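You operate a simulated robot arm through the tools that you are given. There is no shell and no other tool. Be economical: measure what you need, move in short steps, check, and stop when the job is done.

Carry out the task below with a simulated two-armed robot. There is one attempt and no reset: what you move stays moved.

Task
Pick up the film roll with the black core with one hand, pass it to the other hand and put it on the low shelf of the wooden bench. Take the yellow sack clip that says "No. 29" from the top of the conveyor belt and put it on the roll shelf. Take the blue tag and put it on the top of the grey bench. Open the right cupboard door, take the clear pot on the top of the grey table and put it away on the right shelf of the blue cupboard and shut the door again. Stack the sealed pot that says "No. 34" from the top of the grey table on top of the sealed pot that says "No. 39". Open the bench hopper lid. Any order will do. Set down upright: clear pot.

Only the result counts: the job must be done as asked and must still hold three seconds after the hand-in. Knocking over, shifting, dropping, spilling or breaking anything else fails it. A push-on lid holds only when it is set on centred and level and pressed home; a screw cap is set on level and turned clockwise until tight.

Robot
Two 7-joint arms with two-finger grippers on one trunk, on a base that drives. Base frame: it is fixed to the floor where the robot stands at the start and does not move with it; the origin is under the middle of the robot, x ahead of it, y to its left, z up; the surface under the hand at the start is at about z = 51.6. Lengths are in cm, angles in rad, forces in N, time in s.
The left shoulder is at the start at [5, 19.1, 106.7], the right one opposite. With the tool pointing down near the work surface each hand reaches from about 10 to 66 cm from the robot's upright axis, wherever it stands, measured 20 degrees to its own side. Places, roughly: bench hopper lid [-340, 40, 120]; blue tag [50, 50, 125]; clear pot [-175, 25, 75]; film roll with the black core [50, 0, 75]; low shelf of the wooden bench [-360, -30, 30]; right cupboard door [-330, 400, 50]; right shelf of the blue cupboard [-340, 400, 50]; roll shelf [-360, -240, 70]; sealed pot [-175, 50, 75]; top of the grey bench [-360, 330, 90]; yellow sack clip [75, -50, 50]. Payload 2.69 kg a hand.
The tool frame of a hand sits at the grasp point between the pads (the TCP): z along the fingers, y along the line on which they close. The tips reach 2 cm beyond it. The gripper opens to 10 cm. The gripper's body begins 6.3 cm behind the TCP.
Orientation is that of the tool frame in the base frame, as a unit quaternion [w, x, y, z]. With the fingers straight down and closing along the base's y, the tool's x points along the base's -x, its y along +y and its z along -z.

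Tools
- The arms move only by the tool play_rows. It takes "left_plan", "right_plan" or both (then of equal length, played together; a hand with none holds still); each is a list of rows, each an object (a shift or turn left out is 0, a gripper value left out holds the last) with "dp": the shift along the base's x, y, z in units of 200 mm (1.0 is 200 mm), a list of three; "angular": the turn, a rotation vector about the base's x, y, z in units of 60 degrees (1.0 is 60 degrees), a list of three. In form: [{"dp": [dx, dy, dz], "angular": [ax, ay, az]}, ...]. A call has 1 to 20 rows; each row is the pose to reach, as a shift and turn from the pose commanded when the call began. "left_jaw" and "right_jaw" are, for a hand that has rows, the gripper command, from -1 (shut) to 1 (fully open), values between in proportion, set as the call begins (left out, the last holds). A call with a number of a shift or a turn outside -1 to 1 is refused whole. Each row takes 0.2 s and may step no farther than 5 cm and 0.15 rad from the row before; otherwise, or with a gripper value out of range, the whole call is refused. Where a pose cannot be reached the arm comes as near as it can. A force on the tool above 40 N (or 10 N above the force at the start of the call, whichever is more), or a blocked arm, ends the call early, and 0.2 s more pass. Each finger travels about 15.3 cm/s and halts on what it meets, pressing with about 35 N; the grip force reading is that of the motor and also rises with nothing between the fingers. The clock runs only during rows and for 0.2 s after the last one: add rows that repeat a pose to give the fingers time. The reply holds the time, the measured pose of the TCP, the force on the tool along the base axes, the opening and the grip force, in the units named above and with some noise, with the torque about the TCP (base axes, N m) and any sound that the robot's microphone picked up.
- Cameras (640 x 400 px; columns grow to the right, rows downward): "scene" is now at [11.83, 1.86, 125.87]; the picture's right is [0.20, -0.98, 0.00], its down [-0.54, -0.11, -0.83] and it looks along [0.82, 0.16, -0.55] (base axes); focal length 214 px, centre (320, 200). "left" rides on the left gripper at [7, 1.9, -9.9] in its tool frame; the picture's right is [-0.26, 0.97, 0.00], its down [-0.75, -0.20, -0.63] and it looks along [-0.61, -0.16, 0.78] (tool axes); focal length 230 px, centre (320, 200). "right" rides on the right gripper at [7, -1.9, -9.9] in its tool frame; the picture's right is [0.26, 0.97, 0.00], its down [-0.75, 0.20, -0.63] and it looks along [-0.61, 0.16, 0.78] (tool axes); focal length 230 px, centre (320, 200). There is no depth. A picture from a camera that has moved, and an enlarged one, comes with that camera's place and axes in the base frame and with its lens. The place of the scene camera against the robot may be out by one fixed shift of up to 2.5 cm in any direction.
- camera(camera): a new picture of that camera. No time passes.
- raise_lower(by): slides the trunk up (or, below 0, down) by that many cm; the arms and the scene camera ride with it, the base frame stays. It gives what a move gives, with no picture.
- roll_base(legs): drives the robot by 1 to 6 legs, each [ahead, left, turn to the left] in cm, cm and rad, along the robot's own axes; the way and the turn of a leg run together, so that a leg with both is an arc; at most 150 cm and 3.142 rad a leg. The arms and the cameras ride along, it lands a little off, and it stops where it bumps. It gives what a move gives.
- pan_tilt(pan, tilt): turns the head with the scene camera to pan (to the left, within 1.396 rad either way) and tilt (down, from -0.506 to 1.204), counted from straight ahead of the robot. It gives what a move gives.
- enlarge(camera, box): a new picture of the part [left, top, right, bottom] of that camera's present view, enlarged. No time passes.
- close_job(): hands the job in; it is judged then, once.

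Work in short steps. Places have to be worked out from the pictures, the camera data and where the tool is seen: move nearer, look again, correct. Check each grasp and each placing, and mend what went wrong. You have 207 turns and 210 pictures in all, those below and enlarged ones among them. Open the grippers and draw the arms clear of the work before you hand the job in, unless the task says otherwise; then end with one line.

The tools are called after "Emit:" as name(argument=value, ...) on one line, values as JSON. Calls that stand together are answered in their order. play_rows: Moves the arms, as the interface text tells. Its arguments: {"type":"object","properties":{"left_plan":{"type":"array","items":{"type":"object","properties":{"dp":{"type":"array","items":{"type":"number"}},"angular":{"type":"array","items":{"type":"number"}}}}},"left_jaw":{"type":"number"},"right_plan":{"type":"array","items":{"type":"object","properties":{"dp":{"type":"array","items":{"type":"number"}},"angular":{"type":"array","items":{"type":"number"}}}}},"right_jaw":{"type":"number"}},"required":[]} The other tools are called the same way: raise_lower (by) slides the trunk up or down; roll_base (legs) drives the base; pan_tilt (pan, tilt) turns the head that bears the scene camera; camera (camera) takes a picture; enlarge (camera, box) takes an enlarged picture of a part of a camera's view; close_job () hands the job in.

At the start:

```text
time_s: 0.0
left_tcp_pos: [50.54, 14.1, 100.01]
left_orientation: [0.0, 0.0, 1.0, 0.0]
left_wrist_force: [-1.1, 0.6, 0.9]
left_wrist_torque: [0.01, 0.0, 0.01]
left_opening: 10.0
left_grasp_force: 0.0
right_tcp_pos: [43.62, -27.11, 99.98]
right_orientation: [0.0, 0.0, 1.0, 0.001]
right_wrist_force: [0.2, 0.5, 0.6]
right_wrist_torque: [-0.01, -0.02, 0.01]
right_opening: 10.0
right_grasp_force: 0.0
trunk travel left (down, up): [-12.5, 19.8]
robot x, y, heading: [0.08, 0.04, 0.0]
head pan, tilt: [0.197, 0.585]
```

scene: 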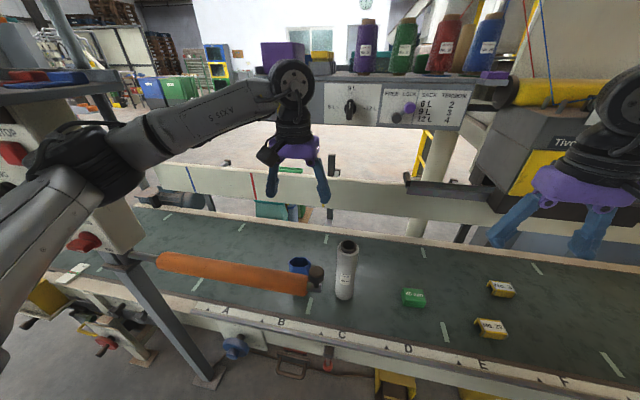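
right: 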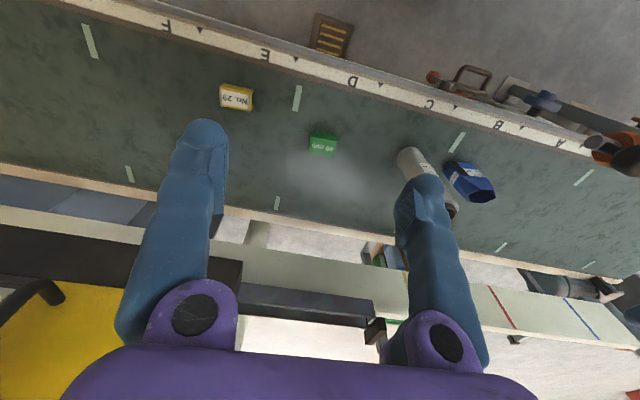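
left: 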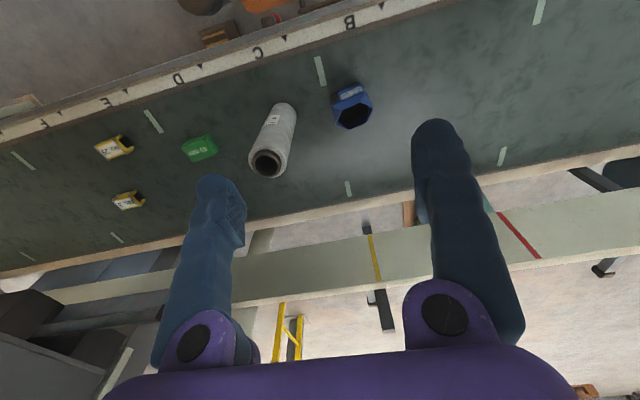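

I start by looking closer at the conveyor and the items around it.

Emit:
enlarge(camera="scene", box=[240, 220, 560, 400])

Emit:
enlarge(camera="scene", box=[230, 0, 550, 200])

Emit:
enlarge(camera="left", box=[80, 60, 400, 260])

```text
2.00 times, centred on (400, 310) of scene
camera zoom: at [11.83, 1.86, 125.87], right [0.2, -0.98, 0.0], down [-0.54, -0.11, -0.83], along [0.82, 0.16, -0.55], focal length 429 px, centre (160, -20)
```

zoom: 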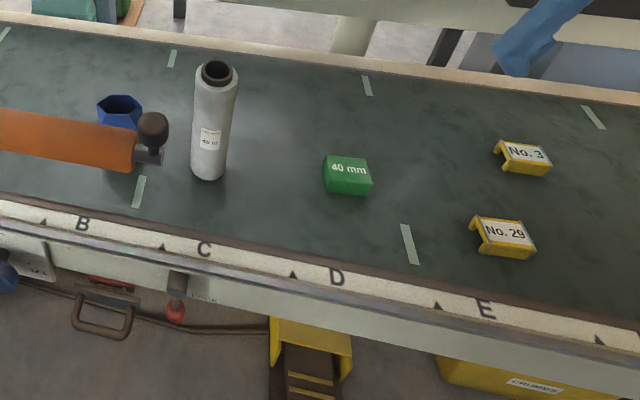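

```text
2.00 times, centred on (390, 100) of scene
camera zoom: at [11.83, 1.86, 125.87], right [0.2, -0.98, 0.0], down [-0.54, -0.11, -0.83], along [0.82, 0.16, -0.55], focal length 429 px, centre (180, 400)
```

zoom: 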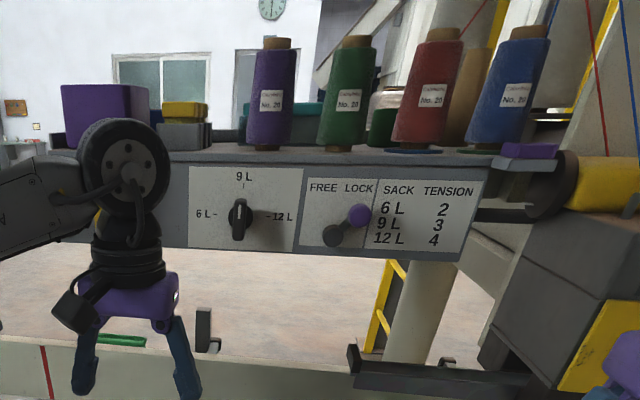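

```text
2.00 times, centred on (240, 160) of left
camera zoom: at [43.54, 15.97, 109.93], right [0.26, 0.97, 0.0], down [0.75, -0.2, 0.63], along [0.61, -0.16, -0.78], focal length 460 px, centre (480, 280)
```

zoom: 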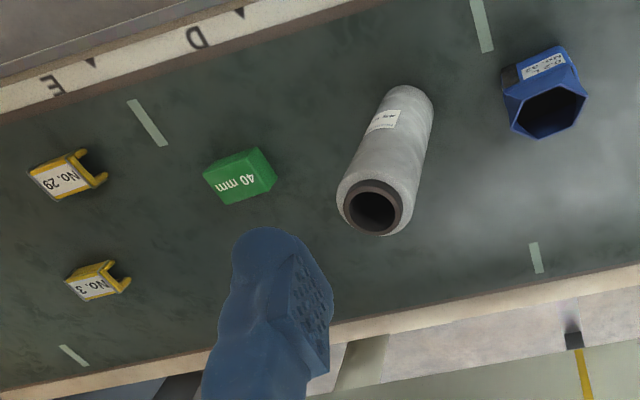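

The roll with the black core stands at about [61, 2]. The "No. 29" clip is the nearer yellow one. I look left next for the blue tag.

Emit:
pan_tilt(pan=0.9, tilt=0.3)

Emit:
camera(camera="scene")

Emit:
pan_tilt(pan=-0.7, tilt=0.5)

Emit:
camera(camera="scene")

```text
time_s: 1.1
left_tcp_pos: [50.41, 14.17, 100.05]
left_orientation: [0.0, 0.0, 1.0, -0.001]
left_wrist_force: [-0.1, 0.1, 0.5]
left_wrist_torque: [0.04, 0.01, 0.01]
left_opening: 10.01
left_grasp_force: 0.0
right_tcp_pos: [43.6, -27.29, 100.03]
right_orientation: [0.0, 0.0, 1.0, 0.0]
right_wrist_force: [0.1, 0.2, 0.1]
right_wrist_torque: [0.0, -0.01, 0.01]
right_opening: 10.0
right_grasp_force: 0.0
trunk travel left (down, up): [-12.5, 19.8]
robot x, y, heading: [0.25, -0.42, -0.006]
head pan, tilt: [0.901, 0.3]
```

```text
203 pictures are left
camera scene: at [8.93, 7.43, 128.47], right [0.78, -0.62, 0.0], down [-0.18, -0.23, -0.96], along [0.59, 0.75, -0.3], focal length 214 px, centre (320, 200)
```

scene: 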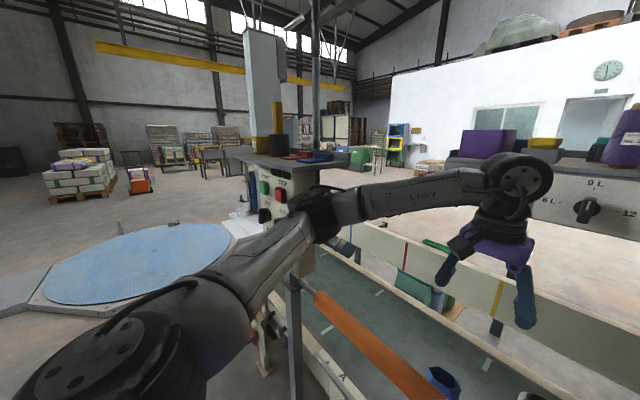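

```text
time_s: 2.7
left_tcp_pos: [50.37, 14.08, 99.95]
left_orientation: [-0.001, 0.0, 1.0, 0.0]
left_wrist_force: [0.3, -0.2, 0.4]
left_wrist_torque: [-0.01, 0.03, 0.0]
left_opening: 10.0
left_grasp_force: 0.1
right_tcp_pos: [43.47, -27.15, 99.99]
right_orientation: [0.0, 0.0, 1.0, -0.001]
right_wrist_force: [-0.4, 0.7, -0.1]
right_wrist_torque: [0.01, -0.01, 0.0]
right_opening: 9.99
right_grasp_force: 0.1
trunk travel left (down, up): [-12.5, 19.8]
robot x, y, heading: [-0.12, 0.2, -0.002]
head pan, tilt: [-0.7, 0.499]
```

```text
202 pictures are left
camera scene: at [10.08, -5.74, 126.63], right [-0.64, -0.77, 0.0], down [-0.37, 0.31, -0.88], along [0.67, -0.57, -0.48], focal length 214 px, centre (320, 200)
```

scene: 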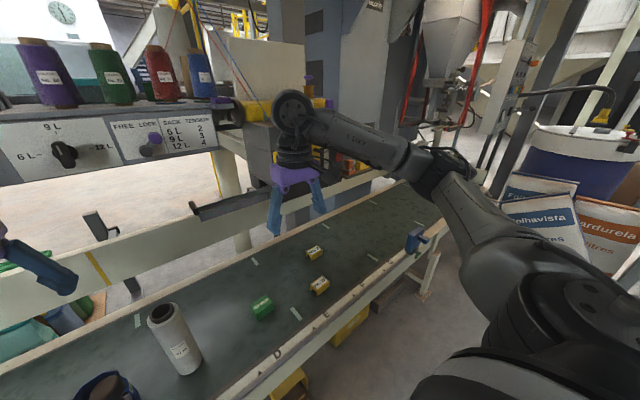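

Flat red and blue pieces lie on top of the control box to the left. I look there more closely.

Emit:
pan_tilt(pan=0.9, tilt=0.3)

Emit:
raise_lower(by=19)

Emit:
enlarge(camera="scene", box=[200, 120, 360, 220])

Emit:
camera(camera="scene")

```text
time_s: 4.4
left_tcp_pos: [50.43, 14.24, 99.97]
left_orientation: [0.0, -0.001, 1.0, 0.0]
left_wrist_force: [0.8, -0.6, 0.8]
left_wrist_torque: [0.01, 0.02, -0.03]
left_opening: 10.0
left_grasp_force: 0.0
right_tcp_pos: [43.44, -27.22, 100.07]
right_orientation: [-0.001, 0.0, 1.0, 0.0]
right_wrist_force: [0.1, -0.3, -0.3]
right_wrist_torque: [-0.02, -0.03, 0.0]
right_opening: 10.02
right_grasp_force: 0.0
trunk travel left (down, up): [-12.5, 19.8]
robot x, y, heading: [0.13, 0.2, 0.0]
head pan, tilt: [0.901, 0.3]
```

```text
time_s: 5.6
left_tcp_pos: [47.94, 14.11, 101.42]
left_orientation: [-0.1, 0.0, 0.995, 0.0]
left_wrist_force: [0.8, 0.5, 0.3]
left_wrist_torque: [0.0, 0.02, -0.03]
left_opening: 9.98
left_grasp_force: 0.0
right_tcp_pos: [43.44, -27.12, 110.32]
right_orientation: [-0.001, -0.001, 1.0, -0.001]
right_wrist_force: [0.4, -0.1, -0.5]
right_wrist_torque: [0.03, 0.01, 0.0]
right_opening: 10.0
right_grasp_force: 0.0
trunk travel left (down, up): [-22.5, 9.7]
robot x, y, heading: [-0.12, -0.21, 0.004]
head pan, tilt: [0.901, 0.3]
stopped: the arm was blocked; the commanded pose is now the measured one
```

```text
4.00 times, centred on (280, 170) of scene
camera zoom: at [8.78, 7.47, 138.83], right [0.79, -0.62, 0.0], down [-0.18, -0.23, -0.95], along [0.59, 0.75, -0.3], focal length 858 px, centre (480, 320)
```

zoom: 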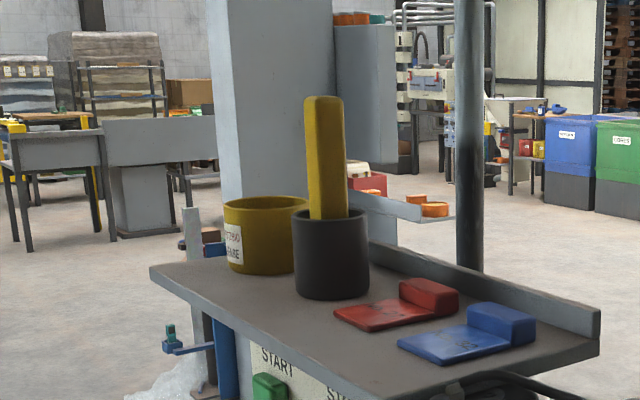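

```text
200 pictures are left
camera scene: at [8.78, 7.47, 138.83], right [0.79, -0.62, 0.0], down [-0.18, -0.23, -0.95], along [0.59, 0.75, -0.3], focal length 214 px, centre (320, 200)
```

scene: 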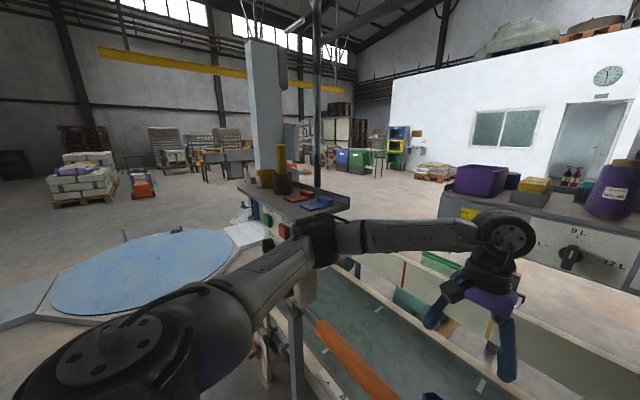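

Raising the trunk pressed the left elbow against the control box, so I lower the trunk again. I then look at the belt with both wrist cameras.

Emit:
raise_lower(by=-10)

Emit:
enlarge(camera="scene", box=[200, 120, 360, 220])

Emit:
camera(camera="left")

```text
time_s: 6.9
left_tcp_pos: [47.94, 14.02, 91.16]
left_orientation: [-0.099, 0.0, 0.995, 0.001]
left_wrist_force: [-1.8, -0.2, -0.1]
left_wrist_torque: [0.01, -0.01, 0.02]
left_opening: 10.0
left_grasp_force: 0.1
right_tcp_pos: [43.39, -27.1, 100.04]
right_orientation: [0.0, -0.001, 1.0, -0.001]
right_wrist_force: [-0.4, 0.4, 1.1]
right_wrist_torque: [0.01, 0.03, -0.01]
right_opening: 10.02
right_grasp_force: 0.1
trunk travel left (down, up): [-12.5, 19.7]
robot x, y, heading: [-0.37, 0.09, 0.002]
head pan, tilt: [0.901, 0.3]
```

```text
4.00 times, centred on (280, 170) of scene
camera zoom: at [8.7, 7.35, 128.51], right [0.78, -0.62, 0.0], down [-0.18, -0.23, -0.96], along [0.59, 0.75, -0.3], focal length 858 px, centre (480, 320)
```

zoom: 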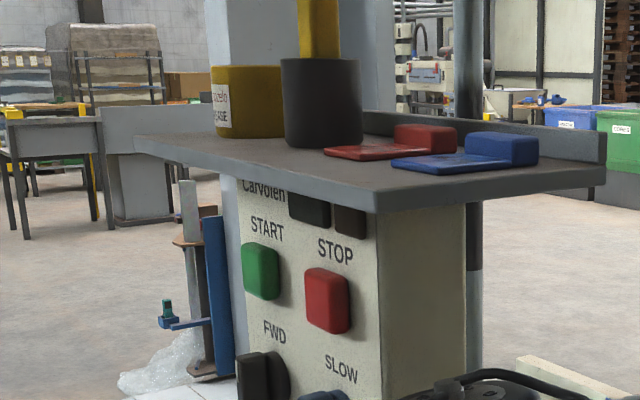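

```text
198 pictures are left
camera left: at [43.16, 15.87, 102.37], right [0.25, 0.97, -0.05], down [0.86, -0.2, 0.47], along [0.44, -0.16, -0.88], focal length 230 px, centre (320, 200)
```

left: 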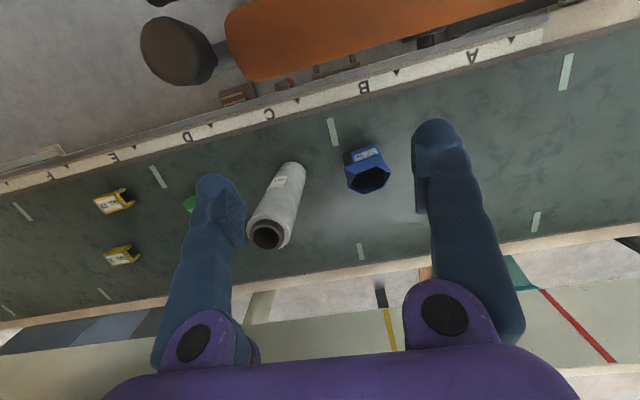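

The roll stands at about [60.4, 2] with its top near z=75.7. The orange lever's knob is near [40, 8, 88], so I must stay off it. I lift and straighten the left hand back to where it was and look down with the scene camera.

Emit:
play_rows(left_plan=[{"dp": [0.03, 0, 0.15], "angular": [0, -0.06, 0]}, {"dp": [0.07, 0.05, 0.3], "angular": [0, -0.12, 0]}, {"dp": [0.1, 0.1, 0.44], "angular": [0, -0.19, 0]}, {"dp": [0.1, 0.2, 0.44], "angular": [0, -0.19, 0]}])

Emit:
pan_tilt(pan=0.1, tilt=0.75)

Emit:
camera(camera="scene")

```text
time_s: 7.9
left_tcp_pos: [50.1, 18.17, 100.1]
left_orientation: [0.001, 0.0, 1.0, 0.001]
left_wrist_force: [0.1, -0.1, -0.2]
left_wrist_torque: [-0.03, 0.0, 0.0]
left_opening: 10.0
left_grasp_force: 0.0
right_tcp_pos: [43.3, -27.12, 100.04]
right_orientation: [0.0, -0.001, 1.0, 0.0]
right_wrist_force: [-0.2, -0.7, -0.5]
right_wrist_torque: [-0.01, -0.01, 0.01]
right_opening: 10.01
right_grasp_force: 0.2
trunk travel left (down, up): [-12.5, 19.7]
robot x, y, heading: [-0.45, -0.32, 0.003]
head pan, tilt: [0.901, 0.3]
```

```text
time_s: 9.1
left_tcp_pos: [50.05, 18.01, 100.07]
left_orientation: [0.0, 0.001, 1.0, 0.001]
left_wrist_force: [0.5, 0.5, 0.3]
left_wrist_torque: [0.0, -0.02, 0.0]
left_opening: 10.01
left_grasp_force: 0.1
right_tcp_pos: [43.42, -27.1, 100.04]
right_orientation: [0.0, -0.002, 1.0, -0.001]
right_wrist_force: [1.1, 1.1, -0.9]
right_wrist_torque: [-0.03, -0.02, 0.01]
right_opening: 9.99
right_grasp_force: 0.1
trunk travel left (down, up): [-12.5, 19.7]
robot x, y, heading: [-0.28, -0.16, -0.003]
head pan, tilt: [0.099, 0.75]
```

```text
197 pictures are left
camera scene: at [11.18, 0.87, 124.47], right [0.1, -0.99, 0.0], down [-0.68, -0.07, -0.73], along [0.73, 0.07, -0.68], focal length 214 px, centre (320, 200)
```

scene: 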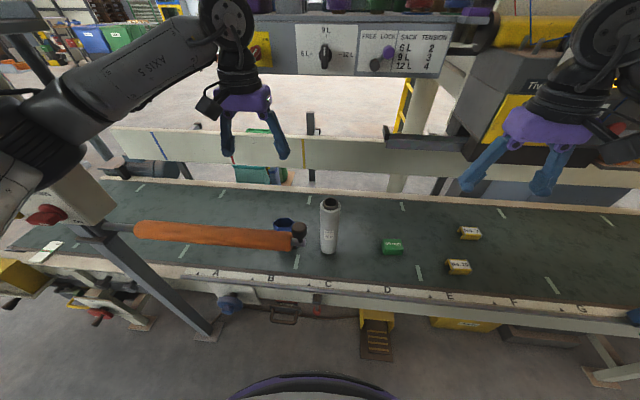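

Now the right hand goes over the roll. First I move to about [56, -8, 95] and look.

Emit:
play_rows(right_plan=[{"dp": [0.1, 0.2, 0]}, {"dp": [0.2, 0.4, 0]}, {"dp": [0.3, 0.6, 0]}, {"dp": [0.42, 0.78, -0.05]}, {"dp": [0.55, 0.95, -0.15]}, {"dp": [0.6, 1.0, -0.2]}], right_jaw=1)

Emit:
camera(camera="right")

```text
time_s: 10.4
left_tcp_pos: [50.05, 18.03, 100.01]
left_orientation: [0.001, 0.001, 1.0, 0.001]
left_wrist_force: [-0.2, 0.2, 0.5]
left_wrist_torque: [0.0, 0.01, 0.01]
left_opening: 10.0
left_grasp_force: 0.1
right_tcp_pos: [55.66, -7.07, 96.14]
right_orientation: [0.001, -0.001, 1.0, 0.0]
right_wrist_force: [-0.5, 0.1, -0.2]
right_wrist_torque: [0.02, 0.0, 0.01]
right_opening: 10.0
right_grasp_force: 0.1
trunk travel left (down, up): [-12.5, 19.7]
robot x, y, heading: [0.0, -0.53, 0.008]
head pan, tilt: [0.099, 0.75]
```

```text
196 pictures are left
camera right: at [48.58, -8.91, 106.08], right [-0.26, 0.97, 0.0], down [0.75, 0.2, 0.63], along [0.61, 0.16, -0.78], focal length 230 px, centre (320, 200)
```

right: 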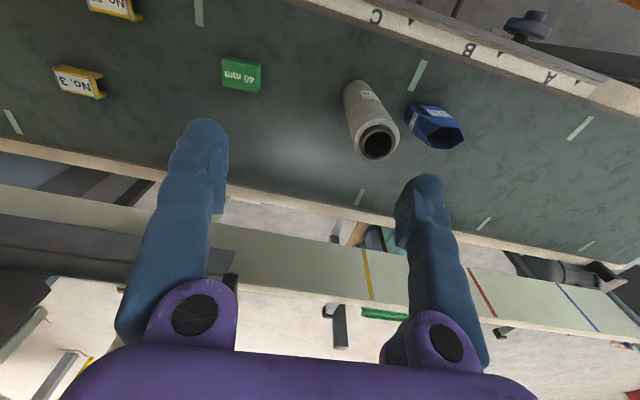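

The roll top works out at [60, 2.3, 75.7]. I move above it and then check.

Emit:
play_rows(right_plan=[{"dp": [0.1, 0.2, 0]}, {"dp": [0.2, 0.4, -0.05]}, {"dp": [0.225, 0.465, -0.25]}, {"dp": [0.225, 0.465, -0.45]}, {"dp": [0.225, 0.465, -0.6]}, {"dp": [0.225, 0.465, -0.6]}])

Emit:
camera(camera="right")

Emit:
camera(camera="scene")

```text
time_s: 11.8
left_tcp_pos: [50.01, 17.97, 99.99]
left_orientation: [0.001, 0.0, 1.0, 0.001]
left_wrist_force: [-0.1, -0.5, 0.9]
left_wrist_torque: [-0.01, 0.03, -0.01]
left_opening: 10.03
left_grasp_force: 0.0
right_tcp_pos: [60.05, 2.19, 83.88]
right_orientation: [0.0, -0.001, 1.0, 0.0]
right_wrist_force: [0.3, 0.0, -0.4]
right_wrist_torque: [-0.01, 0.0, 0.01]
right_opening: 10.0
right_grasp_force: 0.1
trunk travel left (down, up): [-12.5, 19.7]
robot x, y, heading: [-0.25, 0.17, 0.003]
head pan, tilt: [0.099, 0.75]
```

```text
195 pictures are left
camera right: at [52.99, 0.33, 93.83], right [-0.26, 0.97, 0.0], down [0.75, 0.2, 0.63], along [0.61, 0.16, -0.78], focal length 230 px, centre (320, 200)
```

right: 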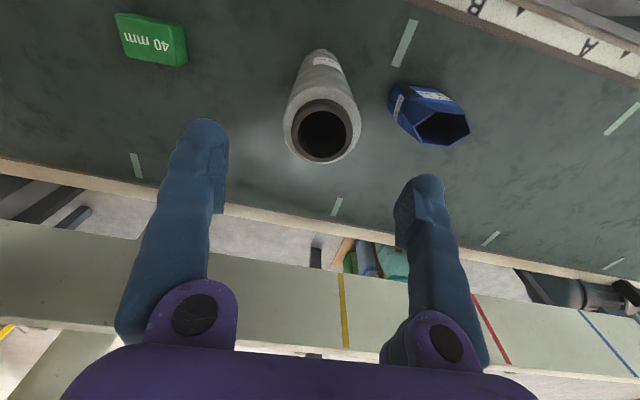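

```text
194 pictures are left
camera scene: at [11.17, 0.86, 124.47], right [0.1, -0.99, 0.0], down [-0.68, -0.07, -0.73], along [0.73, 0.07, -0.68], focal length 214 px, centre (320, 200)
```

scene: 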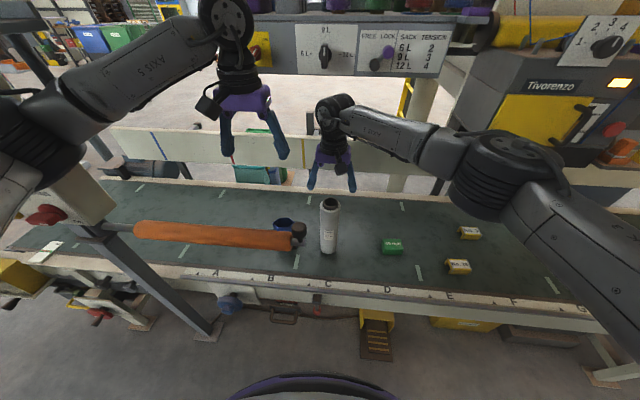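

The roll is centred, so I go down to z=72 and close the jaws.

Emit:
play_rows(right_plan=[{"dp": [0.005, 0.005, -0.15]}, {"dp": [0.005, 0.005, -0.3]}, {"dp": [0.005, 0.005, -0.45]}, {"dp": [0.005, 0.005, -0.59]}, {"dp": [0.005, 0.005, -0.59]}])

Emit:
play_rows(right_plan=[{"dp": [0, 0, 0]}, {"dp": [0, 0, 0]}, {"dp": [0, 0, 0]}], right_jaw=-1)

Emit:
camera(camera="scene")

```text
time_s: 13.1
left_tcp_pos: [50.02, 18.03, 99.95]
left_orientation: [0.001, 0.0, 1.0, 0.001]
left_wrist_force: [-0.7, -0.1, 0.2]
left_wrist_torque: [-0.01, -0.04, 0.01]
left_opening: 10.01
left_grasp_force: 0.1
right_tcp_pos: [60.28, 2.22, 72.39]
right_orientation: [0.0, -0.001, 1.0, 0.0]
right_wrist_force: [-0.2, -0.4, 0.5]
right_wrist_torque: [0.0, 0.03, 0.01]
right_opening: 10.0
right_grasp_force: 0.0
trunk travel left (down, up): [-12.5, 19.7]
robot x, y, heading: [-0.27, 0.2, 0.003]
head pan, tilt: [0.099, 0.75]
```

```text
time_s: 13.8
left_tcp_pos: [50.12, 17.97, 100.02]
left_orientation: [0.001, 0.0, 1.0, 0.001]
left_wrist_force: [-0.5, -0.6, 0.1]
left_wrist_torque: [-0.01, 0.0, -0.01]
left_opening: 10.02
left_grasp_force: 0.1
right_tcp_pos: [60.25, 2.25, 72.27]
right_orientation: [0.0, -0.001, 1.0, 0.0]
right_wrist_force: [-0.5, 0.7, -0.2]
right_wrist_torque: [0.1, -0.02, 0.01]
right_opening: 6.67
right_grasp_force: 34.9
trunk travel left (down, up): [-12.5, 19.7]
robot x, y, heading: [-0.08, 0.06, 0.001]
head pan, tilt: [0.099, 0.75]
```

```text
193 pictures are left
camera scene: at [11.19, 0.86, 124.46], right [0.1, -0.99, 0.0], down [-0.68, -0.07, -0.73], along [0.73, 0.07, -0.68], focal length 214 px, centre (320, 200)
```

scene: 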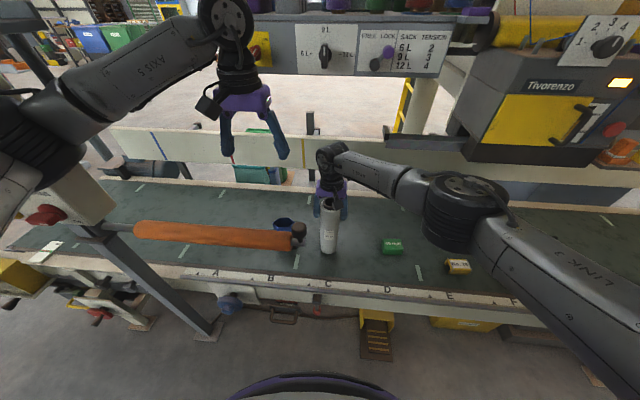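

The roll is gripped at 6.7 cm. I lift it and move to about [52, -12, 100].

Emit:
play_rows(right_plan=[{"dp": [0, 0, 0.15]}, {"dp": [0, 0, 0.35]}, {"dp": [0, -0.05, 0.55]}, {"dp": [-0.05, -0.2, 0.75]}, {"dp": [-0.15, -0.35, 0.9]}, {"dp": [-0.25, -0.5, 1.0]}, {"dp": [-0.4, -0.65, 1.0]}, {"dp": [-0.4, -0.65, 1.0]}])

Emit:
camera(camera="scene")

```text
refused: row 4 steps farther than a row can; nothing moved
```

```text
192 pictures are left
camera scene: at [11.19, 0.86, 124.46], right [0.1, -0.99, 0.0], down [-0.68, -0.07, -0.73], along [0.73, 0.07, -0.68], focal length 214 px, centre (320, 200)
```

scene: 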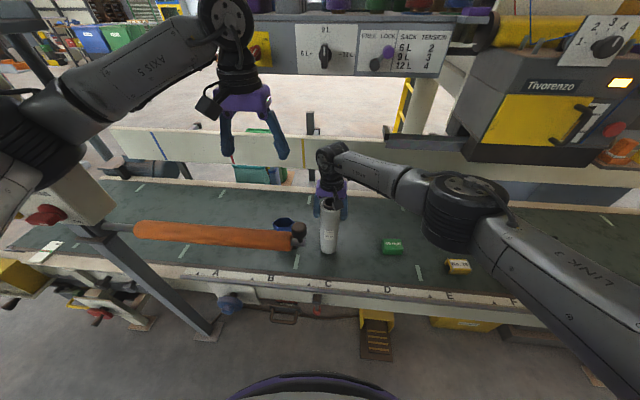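

One step in that plan was too big, so I split it up.

Emit:
play_rows(right_plan=[{"dp": [0, 0, 0.15]}, {"dp": [0, 0, 0.35]}, {"dp": [0, 0, 0.55]}, {"dp": [0, -0.1, 0.72]}, {"dp": [-0.05, -0.2, 0.9]}, {"dp": [-0.1, -0.35, 1.0]}, {"dp": [-0.2, -0.5, 1.0]}, {"dp": [-0.3, -0.62, 1.0]}, {"dp": [-0.4, -0.7, 1.0]}, {"dp": [-0.4, -0.7, 1.0]}])

Emit:
camera(camera="scene")

```text
time_s: 16.1
left_tcp_pos: [50.09, 18.07, 100.04]
left_orientation: [0.001, -0.001, 1.0, 0.001]
left_wrist_force: [-0.7, 1.0, -0.1]
left_wrist_torque: [-0.03, -0.03, 0.02]
left_opening: 9.99
left_grasp_force: 0.0
right_tcp_pos: [51.95, -11.64, 92.1]
right_orientation: [0.001, -0.002, 1.0, 0.0]
right_wrist_force: [0.0, 0.3, -3.5]
right_wrist_torque: [0.0, 0.01, 0.03]
right_opening: 6.72
right_grasp_force: 34.5
trunk travel left (down, up): [-12.5, 19.7]
robot x, y, heading: [-0.21, 0.04, -0.001]
head pan, tilt: [0.099, 0.75]
```

```text
191 pictures are left
camera scene: at [11.21, 0.87, 124.46], right [0.1, -0.99, 0.0], down [-0.68, -0.07, -0.73], along [0.73, 0.07, -0.68], focal length 214 px, centre (320, 200)
```

scene: 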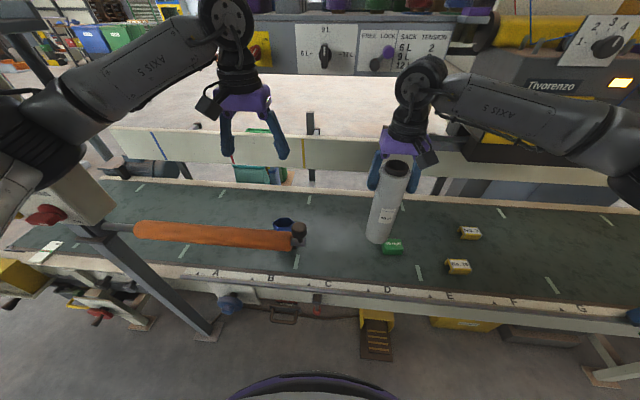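

The roll is held firmly. I back off 40 cm so the hand-over happens in free space.

Emit:
roll_base(legs=[[-40, 0, 0]])

Emit:
camera(camera="scene")

```text
time_s: 18.2
left_tcp_pos: [20.36, 15.1, 100.03]
left_orientation: [0.0, -0.006, 1.0, 0.001]
left_wrist_force: [-0.4, -0.3, 0.5]
left_wrist_torque: [0.0, -0.01, 0.0]
left_opening: 10.0
left_grasp_force: 0.1
right_tcp_pos: [22.74, -14.53, 92.08]
right_orientation: [-0.001, -0.007, 1.0, 0.001]
right_wrist_force: [-0.3, -0.5, -4.0]
right_wrist_torque: [0.03, 0.01, -0.04]
right_opening: 6.68
right_grasp_force: 35.0
trunk travel left (down, up): [-12.5, 19.7]
robot x, y, heading: [-29.2, -3.79, 0.008]
head pan, tilt: [0.099, 0.75]
stopped in leg 1: the robot was blocked; the commanded pose is now the measured one
```

```text
190 pictures are left
camera scene: at [-18.22, -2.64, 124.48], right [0.11, -0.99, 0.0], down [-0.68, -0.08, -0.73], along [0.73, 0.08, -0.68], focal length 214 px, centre (320, 200)
```

scene: 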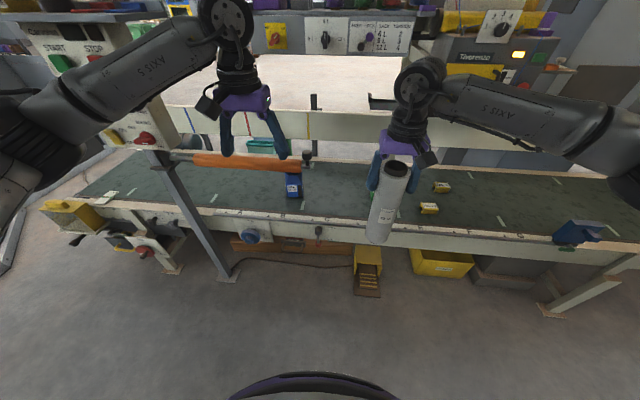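

The base was blocked after 29 cm. I look both ways to find what stopped it.

Emit:
pan_tilt(pan=1.39, tilt=0.6)

Emit:
camera(camera="scene")

Emit:
pan_tilt(pan=-1.39, tilt=0.6)

Emit:
camera(camera="scene")

```text
time_s: 19.6
left_tcp_pos: [20.47, 15.13, 100.0]
left_orientation: [0.001, -0.007, 1.0, 0.001]
left_wrist_force: [0.0, -1.0, 0.5]
left_wrist_torque: [0.01, -0.04, -0.01]
left_opening: 9.99
left_grasp_force: 0.0
right_tcp_pos: [22.81, -14.38, 92.33]
right_orientation: [0.0, -0.008, 1.0, 0.001]
right_wrist_force: [-0.3, 0.3, -4.5]
right_wrist_torque: [0.0, -0.02, 0.0]
right_opening: 6.69
right_grasp_force: 35.1
trunk travel left (down, up): [-12.5, 19.7]
robot x, y, heading: [-29.58, -3.68, 0.013]
head pan, tilt: [1.389, 0.6]
```

```text
189 pictures are left
camera scene: at [-24.9, 5.24, 125.75], right [0.99, -0.17, 0.0], down [-0.09, -0.56, -0.83], along [0.14, 0.81, -0.56], focal length 214 px, centre (320, 200)
```

scene: 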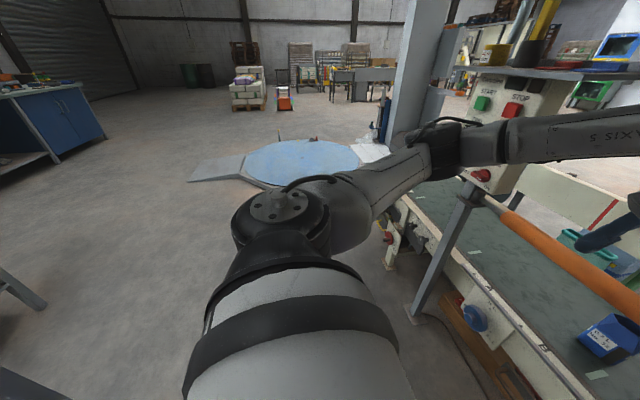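

```text
time_s: 22.1
left_tcp_pos: [20.66, 15.25, 100.1]
left_orientation: [0.001, -0.007, 1.0, 0.001]
left_wrist_force: [0.7, 0.7, -0.2]
left_wrist_torque: [-0.02, 0.01, 0.0]
left_opening: 9.99
left_grasp_force: 0.2
right_tcp_pos: [22.69, -14.43, 92.21]
right_orientation: [0.0, -0.007, 1.0, 0.001]
right_wrist_force: [0.4, 0.5, -3.7]
right_wrist_torque: [-0.04, -0.02, -0.01]
right_opening: 6.66
right_grasp_force: 35.0
trunk travel left (down, up): [-12.5, 19.7]
robot x, y, heading: [-29.4, -3.8, 0.013]
head pan, tilt: [-1.389, 0.6]
```

```text
188 pictures are left
camera scene: at [-24.64, -12.14, 125.75], right [-0.98, -0.2, 0.0], down [-0.11, 0.55, -0.82], along [0.16, -0.81, -0.57], focal length 214 px, centre (320, 200)
```

scene: 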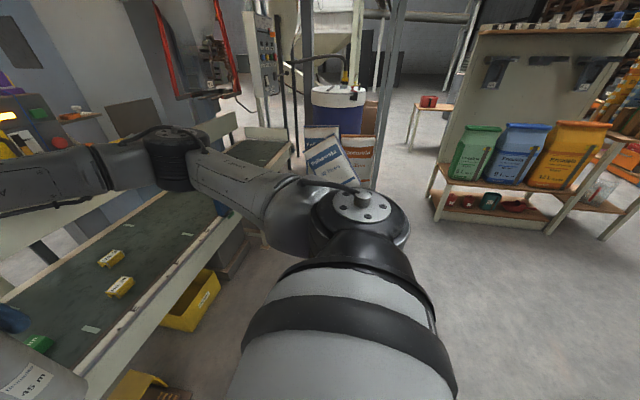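

The left elbow passes near the control box, but the lever is now well ahead of the hands. The hand-over can happen here. First I turn the left hand so it will point to -y and close along x, starting with the yaw.

Emit:
play_rows(left_plan=[{"angular": [0, 0, 0.14]}, {"angular": [0, 0, 0.28]}, {"angular": [0, 0, 0.42]}, {"angular": [0, 0, 0.56]}, {"angular": [0, 0, 0.7]}, {"angular": [0, 0, 0.75]}])

Emit:
play_rows(left_plan=[{"angular": [0, 0, 0.14]}, {"angular": [0, 0, 0.28]}, {"angular": [0, 0, 0.42]}, {"angular": [0, 0, 0.56]}, {"angular": [0, 0, 0.7]}, {"angular": [0, 0, 0.75]}])

Emit:
pan_tilt(pan=0.1, tilt=0.6)

Emit:
camera(camera="scene")

```text
time_s: 23.5
left_tcp_pos: [20.61, 15.16, 99.97]
left_orientation: [0.0, -0.392, 0.92, 0.0]
left_wrist_force: [-0.3, 0.4, 0.3]
left_wrist_torque: [-0.02, 0.0, -0.01]
left_opening: 10.01
left_grasp_force: 0.0
right_tcp_pos: [22.83, -14.48, 92.1]
right_orientation: [-0.001, -0.008, 1.0, 0.001]
right_wrist_force: [0.0, -1.2, -3.0]
right_wrist_torque: [0.02, -0.01, 0.01]
right_opening: 6.68
right_grasp_force: 34.8
trunk travel left (down, up): [-12.5, 19.7]
robot x, y, heading: [-29.27, -3.64, 0.015]
head pan, tilt: [-1.389, 0.6]
```

```text
time_s: 24.9
left_tcp_pos: [20.62, 15.23, 100.02]
left_orientation: [0.001, 0.713, -0.701, -0.001]
left_wrist_force: [0.0, 0.5, -0.1]
left_wrist_torque: [-0.04, 0.01, -0.01]
left_opening: 10.0
left_grasp_force: 0.1
right_tcp_pos: [22.9, -14.38, 92.11]
right_orientation: [0.0, -0.008, 1.0, 0.002]
right_wrist_force: [-0.5, -0.1, -4.6]
right_wrist_torque: [-0.02, -0.03, -0.01]
right_opening: 6.71
right_grasp_force: 34.9
trunk travel left (down, up): [-12.5, 19.7]
robot x, y, heading: [-29.36, -3.68, 0.017]
head pan, tilt: [-1.389, 0.6]
```

```text
time_s: 26.5
left_tcp_pos: [20.48, 15.24, 99.89]
left_orientation: [-0.001, 0.712, -0.702, -0.001]
left_wrist_force: [-0.1, -0.3, -0.1]
left_wrist_torque: [-0.01, 0.01, -0.01]
left_opening: 9.99
left_grasp_force: 0.0
right_tcp_pos: [22.83, -14.49, 92.11]
right_orientation: [-0.001, -0.007, 1.0, 0.001]
right_wrist_force: [-0.5, -0.6, -3.4]
right_wrist_torque: [0.01, -0.03, 0.01]
right_opening: 6.69
right_grasp_force: 34.7
trunk travel left (down, up): [-12.5, 19.7]
robot x, y, heading: [-29.38, -3.9, 0.013]
head pan, tilt: [0.099, 0.6]
```

```text
187 pictures are left
camera scene: at [-17.59, -2.47, 125.75], right [0.11, -0.99, 0.0], down [-0.56, -0.06, -0.82], along [0.82, 0.09, -0.57], focal length 214 px, centre (320, 200)
```

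scene: 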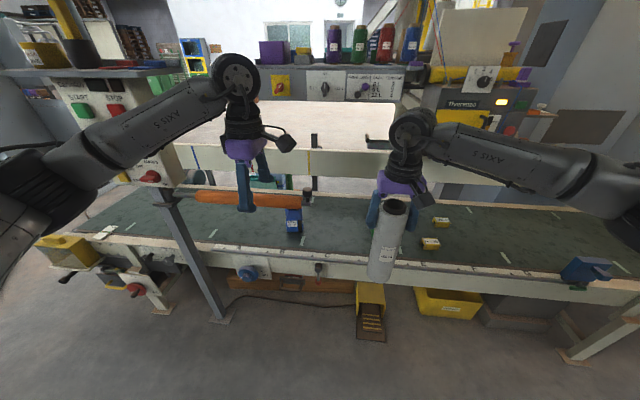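

Yaw is done. Now I pitch the hand toward -y while lowering it.

Emit:
play_rows(left_plan=[{"dp": [0.02, -0.04, -0.05], "angular": [-0.14, 0, 0]}, {"dp": [0.04, -0.08, -0.15], "angular": [-0.28, 0, 0]}, {"dp": [0.06, -0.12, -0.25], "angular": [-0.42, 0, 0]}, {"dp": [0.08, -0.18, -0.35], "angular": [-0.56, 0, 0]}, {"dp": [0.11, -0.22, -0.45], "angular": [-0.7, 0, 0]}, {"dp": [0.115, -0.25, -0.5], "angular": [-0.75, 0, 0]}])

Emit:
play_rows(left_plan=[{"dp": [0, -0.04, -0.05], "angular": [-0.14, 0, 0]}, {"dp": [0, -0.08, -0.15], "angular": [-0.28, 0, 0]}, {"dp": [0, -0.12, -0.25], "angular": [-0.42, 0, 0]}, {"dp": [0, -0.15, -0.35], "angular": [-0.56, 0, 0]}, {"dp": [0, -0.2, -0.45], "angular": [-0.7, 0, 0]}, {"dp": [0, -0.25, -0.5], "angular": [-0.75, 0, 0]}])

Emit:
camera(camera="scene")

Emit:
camera(camera="left")

```text
time_s: 27.9
left_tcp_pos: [22.99, 10.13, 89.98]
left_orientation: [0.273, 0.658, -0.648, 0.268]
left_wrist_force: [-0.7, 0.6, 0.6]
left_wrist_torque: [0.03, 0.01, 0.0]
left_opening: 10.02
left_grasp_force: 0.1
right_tcp_pos: [22.78, -14.47, 92.16]
right_orientation: [0.0, -0.008, 1.0, 0.001]
right_wrist_force: [-0.3, 0.4, -3.4]
right_wrist_torque: [0.04, 0.02, -0.01]
right_opening: 6.7
right_grasp_force: 34.8
trunk travel left (down, up): [-12.5, 19.7]
robot x, y, heading: [-29.6, -3.66, 0.018]
head pan, tilt: [0.099, 0.6]
```

```text
time_s: 29.3
left_tcp_pos: [22.74, 5.22, 79.88]
left_orientation: [0.504, 0.504, -0.496, 0.496]
left_wrist_force: [0.1, -0.1, 0.3]
left_wrist_torque: [0.0, 0.01, 0.0]
left_opening: 10.01
left_grasp_force: 0.0
right_tcp_pos: [22.76, -14.56, 92.1]
right_orientation: [0.0, -0.007, 1.0, 0.001]
right_wrist_force: [-0.3, -0.5, -2.7]
right_wrist_torque: [0.01, 0.02, -0.01]
right_opening: 6.68
right_grasp_force: 34.8
trunk travel left (down, up): [-12.5, 19.7]
robot x, y, heading: [-29.48, -3.65, 0.014]
head pan, tilt: [0.099, 0.6]
```

```text
186 pictures are left
camera scene: at [-17.59, -2.47, 125.75], right [0.11, -0.99, 0.0], down [-0.56, -0.06, -0.82], along [0.82, 0.09, -0.57], focal length 214 px, centre (320, 200)
```

scene: 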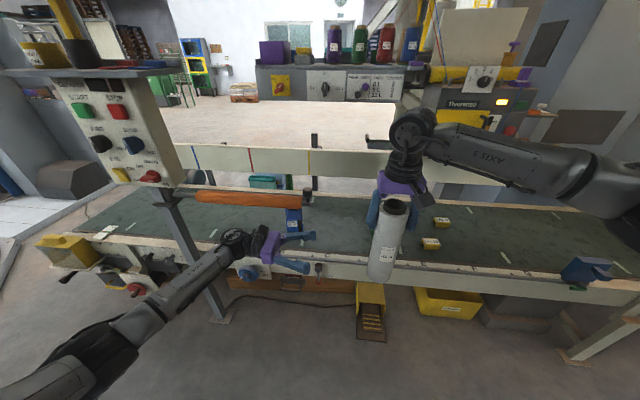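

```text
185 pictures are left
camera left: at [21.09, 15.16, 86.94], right [-0.97, 0.0, -0.24], down [0.19, 0.63, -0.75], along [0.15, -0.78, -0.61], focal length 230 px, centre (320, 200)
```

left: 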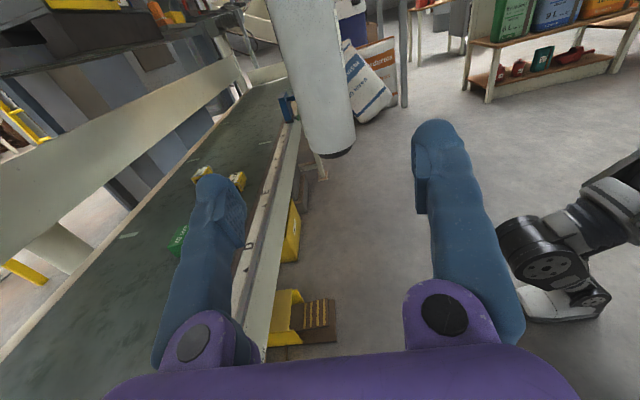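

The hand lines up with the roll. I advance about 19.7 cm along -y.

Emit:
play_rows(left_plan=[{"dp": [0, -0.15, -0.02]}, {"dp": [0, -0.3, -0.03]}, {"dp": [0, -0.45, -0.03]}, {"dp": [0, -0.6, -0.03]}, {"dp": [0, -0.75, -0.03]}, {"dp": [0, -0.87, -0.03]}, {"dp": [0, -0.985, -0.03]}, {"dp": [0, -0.985, -0.03]}])

Emit:
camera(camera="left")

Emit:
camera(camera="scene")

```text
time_s: 31.1
left_tcp_pos: [22.98, -14.56, 79.39]
left_orientation: [0.504, 0.503, -0.497, 0.496]
left_wrist_force: [-0.3, -0.5, 0.8]
left_wrist_torque: [0.02, -0.01, 0.0]
left_opening: 10.01
left_grasp_force: 0.0
right_tcp_pos: [22.81, -14.45, 92.13]
right_orientation: [0.0, -0.008, 1.0, 0.001]
right_wrist_force: [0.7, 0.9, -3.5]
right_wrist_torque: [0.01, -0.02, -0.01]
right_opening: 6.7
right_grasp_force: 34.8
trunk travel left (down, up): [-12.5, 19.7]
robot x, y, heading: [-29.73, -3.7, 0.016]
head pan, tilt: [0.099, 0.6]
```

```text
184 pictures are left
camera left: at [21.19, -4.69, 86.42], right [-0.97, 0.0, -0.24], down [0.19, 0.63, -0.75], along [0.15, -0.78, -0.61], focal length 230 px, centre (320, 200)
```

left: 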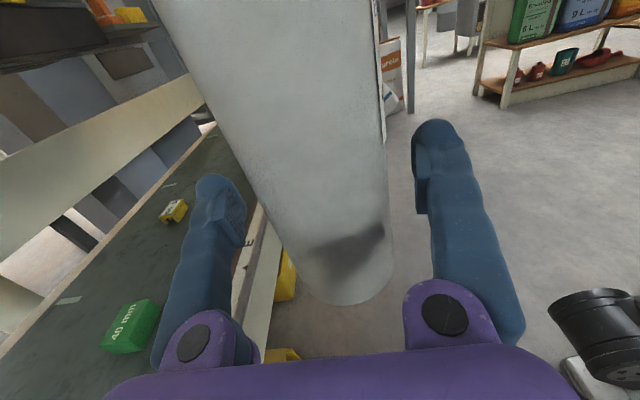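

```text
183 pictures are left
camera scene: at [-17.59, -2.46, 125.75], right [0.11, -0.99, 0.0], down [-0.56, -0.06, -0.82], along [0.82, 0.09, -0.57], focal length 214 px, centre (320, 200)
```

scene: 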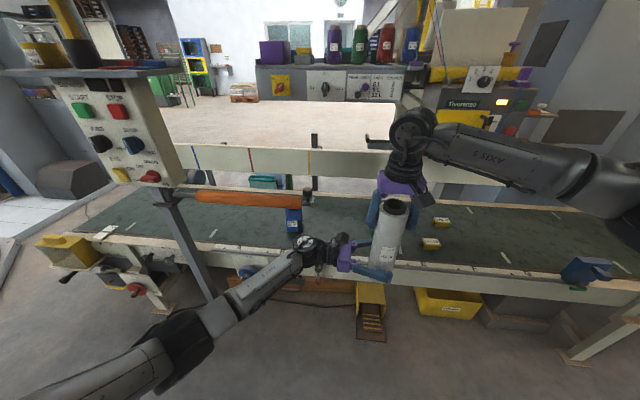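

The roll sits between the left fingers. I close the left gripper.

Emit:
play_rows(left_plan=[{"dp": [0, 0, 0]}, {"dp": [0, 0, 0]}, {"dp": [0, 0, 0]}], left_jaw=-1)

Emit:
play_rows(right_plan=[{"dp": [0, 0, 0]}, {"dp": [0, 0, 0]}, {"dp": [0, 0, 0]}, {"dp": [0, 0, 0.2]}, {"dp": [0, 0, 0.4]}, {"dp": [0, 0, 0.5]}], right_jaw=1)

Emit:
camera(camera="scene")

```text
time_s: 31.9
left_tcp_pos: [22.79, -14.57, 79.33]
left_orientation: [0.505, 0.502, -0.499, 0.495]
left_wrist_force: [-11.3, 1.1, 2.4]
left_wrist_torque: [0.0, -0.77, -0.04]
left_opening: 6.29
left_grasp_force: 34.6
right_tcp_pos: [22.86, -14.49, 92.14]
right_orientation: [0.001, -0.007, 1.0, 0.001]
right_wrist_force: [11.3, -0.6, -4.8]
right_wrist_torque: [-0.07, -0.72, 0.02]
right_opening: 6.69
right_grasp_force: 34.9
trunk travel left (down, up): [-12.5, 19.7]
robot x, y, heading: [-29.55, -3.57, 0.014]
head pan, tilt: [0.099, 0.6]
```

```text
time_s: 33.3
left_tcp_pos: [22.71, -14.54, 79.49]
left_orientation: [0.503, 0.504, -0.497, 0.496]
left_wrist_force: [0.1, 0.0, 0.2]
left_wrist_torque: [-0.03, 0.02, -0.03]
left_opening: 6.29
left_grasp_force: 35.1
right_tcp_pos: [22.67, -14.34, 102.35]
right_orientation: [0.0, -0.008, 1.0, 0.0]
right_wrist_force: [0.7, 0.2, 0.3]
right_wrist_torque: [-0.02, 0.02, 0.03]
right_opening: 10.03
right_grasp_force: 0.1
trunk travel left (down, up): [-12.5, 19.7]
robot x, y, heading: [-29.44, -3.68, 0.02]
head pan, tilt: [0.099, 0.6]
```

```text
182 pictures are left
camera scene: at [-17.6, -2.46, 125.75], right [0.11, -0.99, 0.0], down [-0.56, -0.06, -0.82], along [0.82, 0.09, -0.57], focal length 214 px, centre (320, 200)
```

scene: 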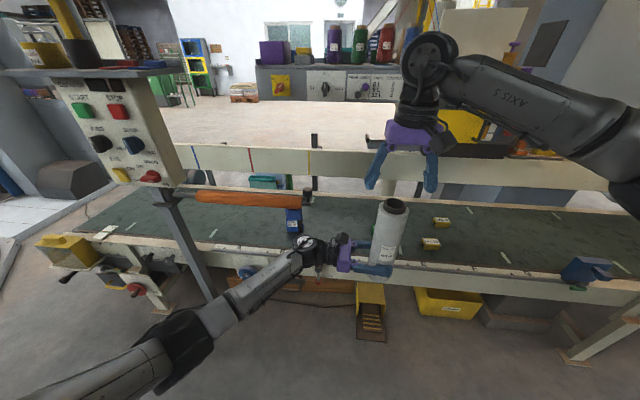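

The left hand holds the roll and the right is free. I bring the left hand back to about y=4. Then I drive 28 cm right and 27 cm ahead toward the "No. 29" clip at about [56, -44.5], clear of the lever.

Emit:
play_rows(left_plan=[{"dp": [0, 0.2, 0.05]}, {"dp": [0, 0.4, 0.1]}, {"dp": [0, 0.6, 0.15]}, {"dp": [0, 0.8, 0.2]}, {"dp": [0, 0.9, 0.2]}])

Emit:
roll_base(legs=[[0, -28, 0], [27, 0, 0]])

Emit:
camera(camera="scene")

Emit:
camera(camera="right")

```text
time_s: 34.5
left_tcp_pos: [22.82, 3.58, 83.54]
left_orientation: [0.504, 0.503, -0.498, 0.496]
left_wrist_force: [0.5, 0.8, -3.7]
left_wrist_torque: [-0.03, 0.0, 0.04]
left_opening: 6.27
left_grasp_force: 35.3
right_tcp_pos: [22.77, -14.16, 102.25]
right_orientation: [0.0, -0.008, 1.0, 0.0]
right_wrist_force: [0.5, -0.5, 0.1]
right_wrist_torque: [0.0, -0.03, -0.03]
right_opening: 9.99
right_grasp_force: 0.1
trunk travel left (down, up): [-12.5, 19.7]
robot x, y, heading: [-29.58, -3.97, 0.011]
head pan, tilt: [0.099, 0.6]
```

```text
time_s: 39.0
left_tcp_pos: [50.09, -24.51, 83.45]
left_orientation: [0.505, 0.502, -0.499, 0.494]
left_wrist_force: [-0.1, -0.3, -3.9]
left_wrist_torque: [-0.01, 0.01, -0.02]
left_opening: 6.26
left_grasp_force: 34.7
right_tcp_pos: [49.63, -42.27, 102.4]
right_orientation: [0.0, -0.004, 1.0, 0.0]
right_wrist_force: [-0.6, 0.3, -0.1]
right_wrist_torque: [-0.01, 0.0, 0.03]
right_opening: 10.01
right_grasp_force: 0.2
trunk travel left (down, up): [-12.5, 19.7]
robot x, y, heading: [-2.77, -31.24, 0.009]
head pan, tilt: [0.099, 0.6]
```

```text
181 pictures are left
camera scene: at [9.49, -30.18, 125.74], right [0.11, -0.99, 0.0], down [-0.56, -0.06, -0.82], along [0.82, 0.09, -0.57], focal length 214 px, centre (320, 200)
```

scene: 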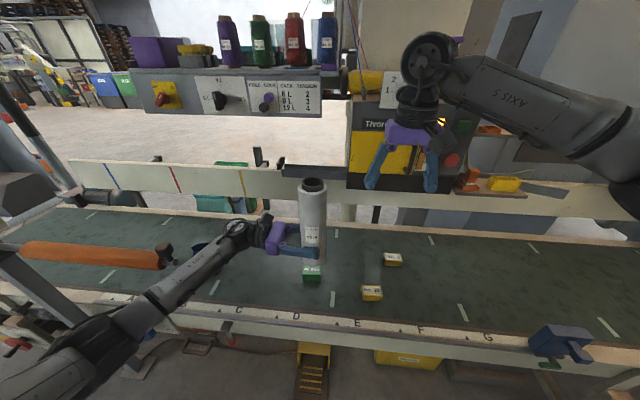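

```text
180 pictures are left
camera right: at [42.69, -44.26, 112.21], right [-0.26, 0.96, 0.0], down [0.75, 0.21, 0.63], along [0.61, 0.17, -0.78], focal length 230 px, centre (320, 200)
```

right: 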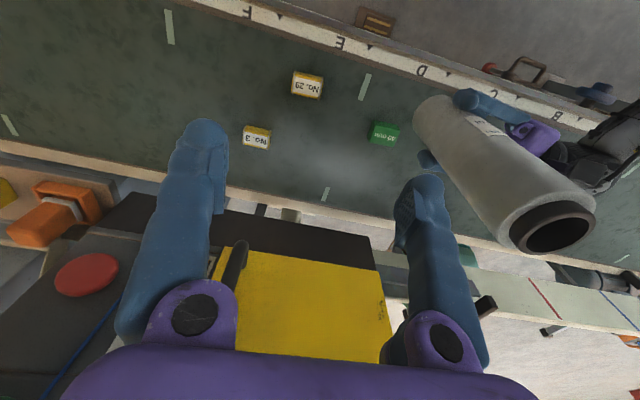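

The clip shows at about [56, -43.6]. I zoom in to see its shape and heading.

Emit:
enlarge(camera="right", box=[230, 40, 390, 140])

Emit:
enlarge(camera="scene", box=[300, 230, 460, 330])

```text
4.00 times, centred on (310, 90) of right
camera zoom: at [42.69, -44.26, 112.21], right [-0.26, 0.96, 0.0], down [0.75, 0.21, 0.63], along [0.61, 0.17, -0.78], focal length 920 px, centre (360, 640)
```

zoom: 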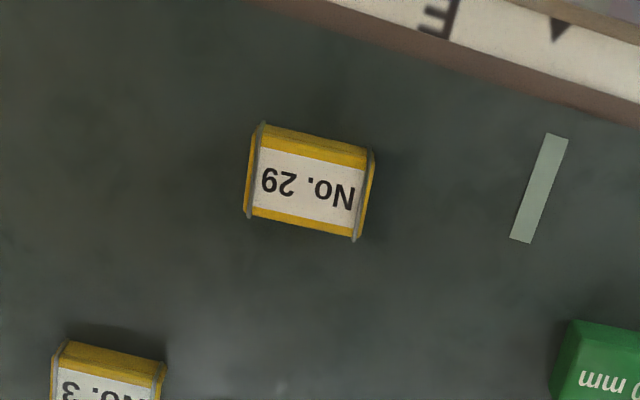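

```text
4.00 times, centred on (380, 280) of scene
camera zoom: at [9.49, -30.18, 125.74], right [0.11, -0.99, 0.0], down [-0.56, -0.06, -0.82], along [0.82, 0.09, -0.57], focal length 858 px, centre (80, -120)
```

zoom: 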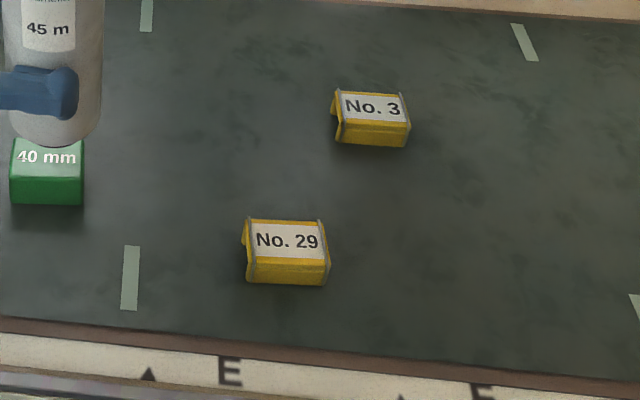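

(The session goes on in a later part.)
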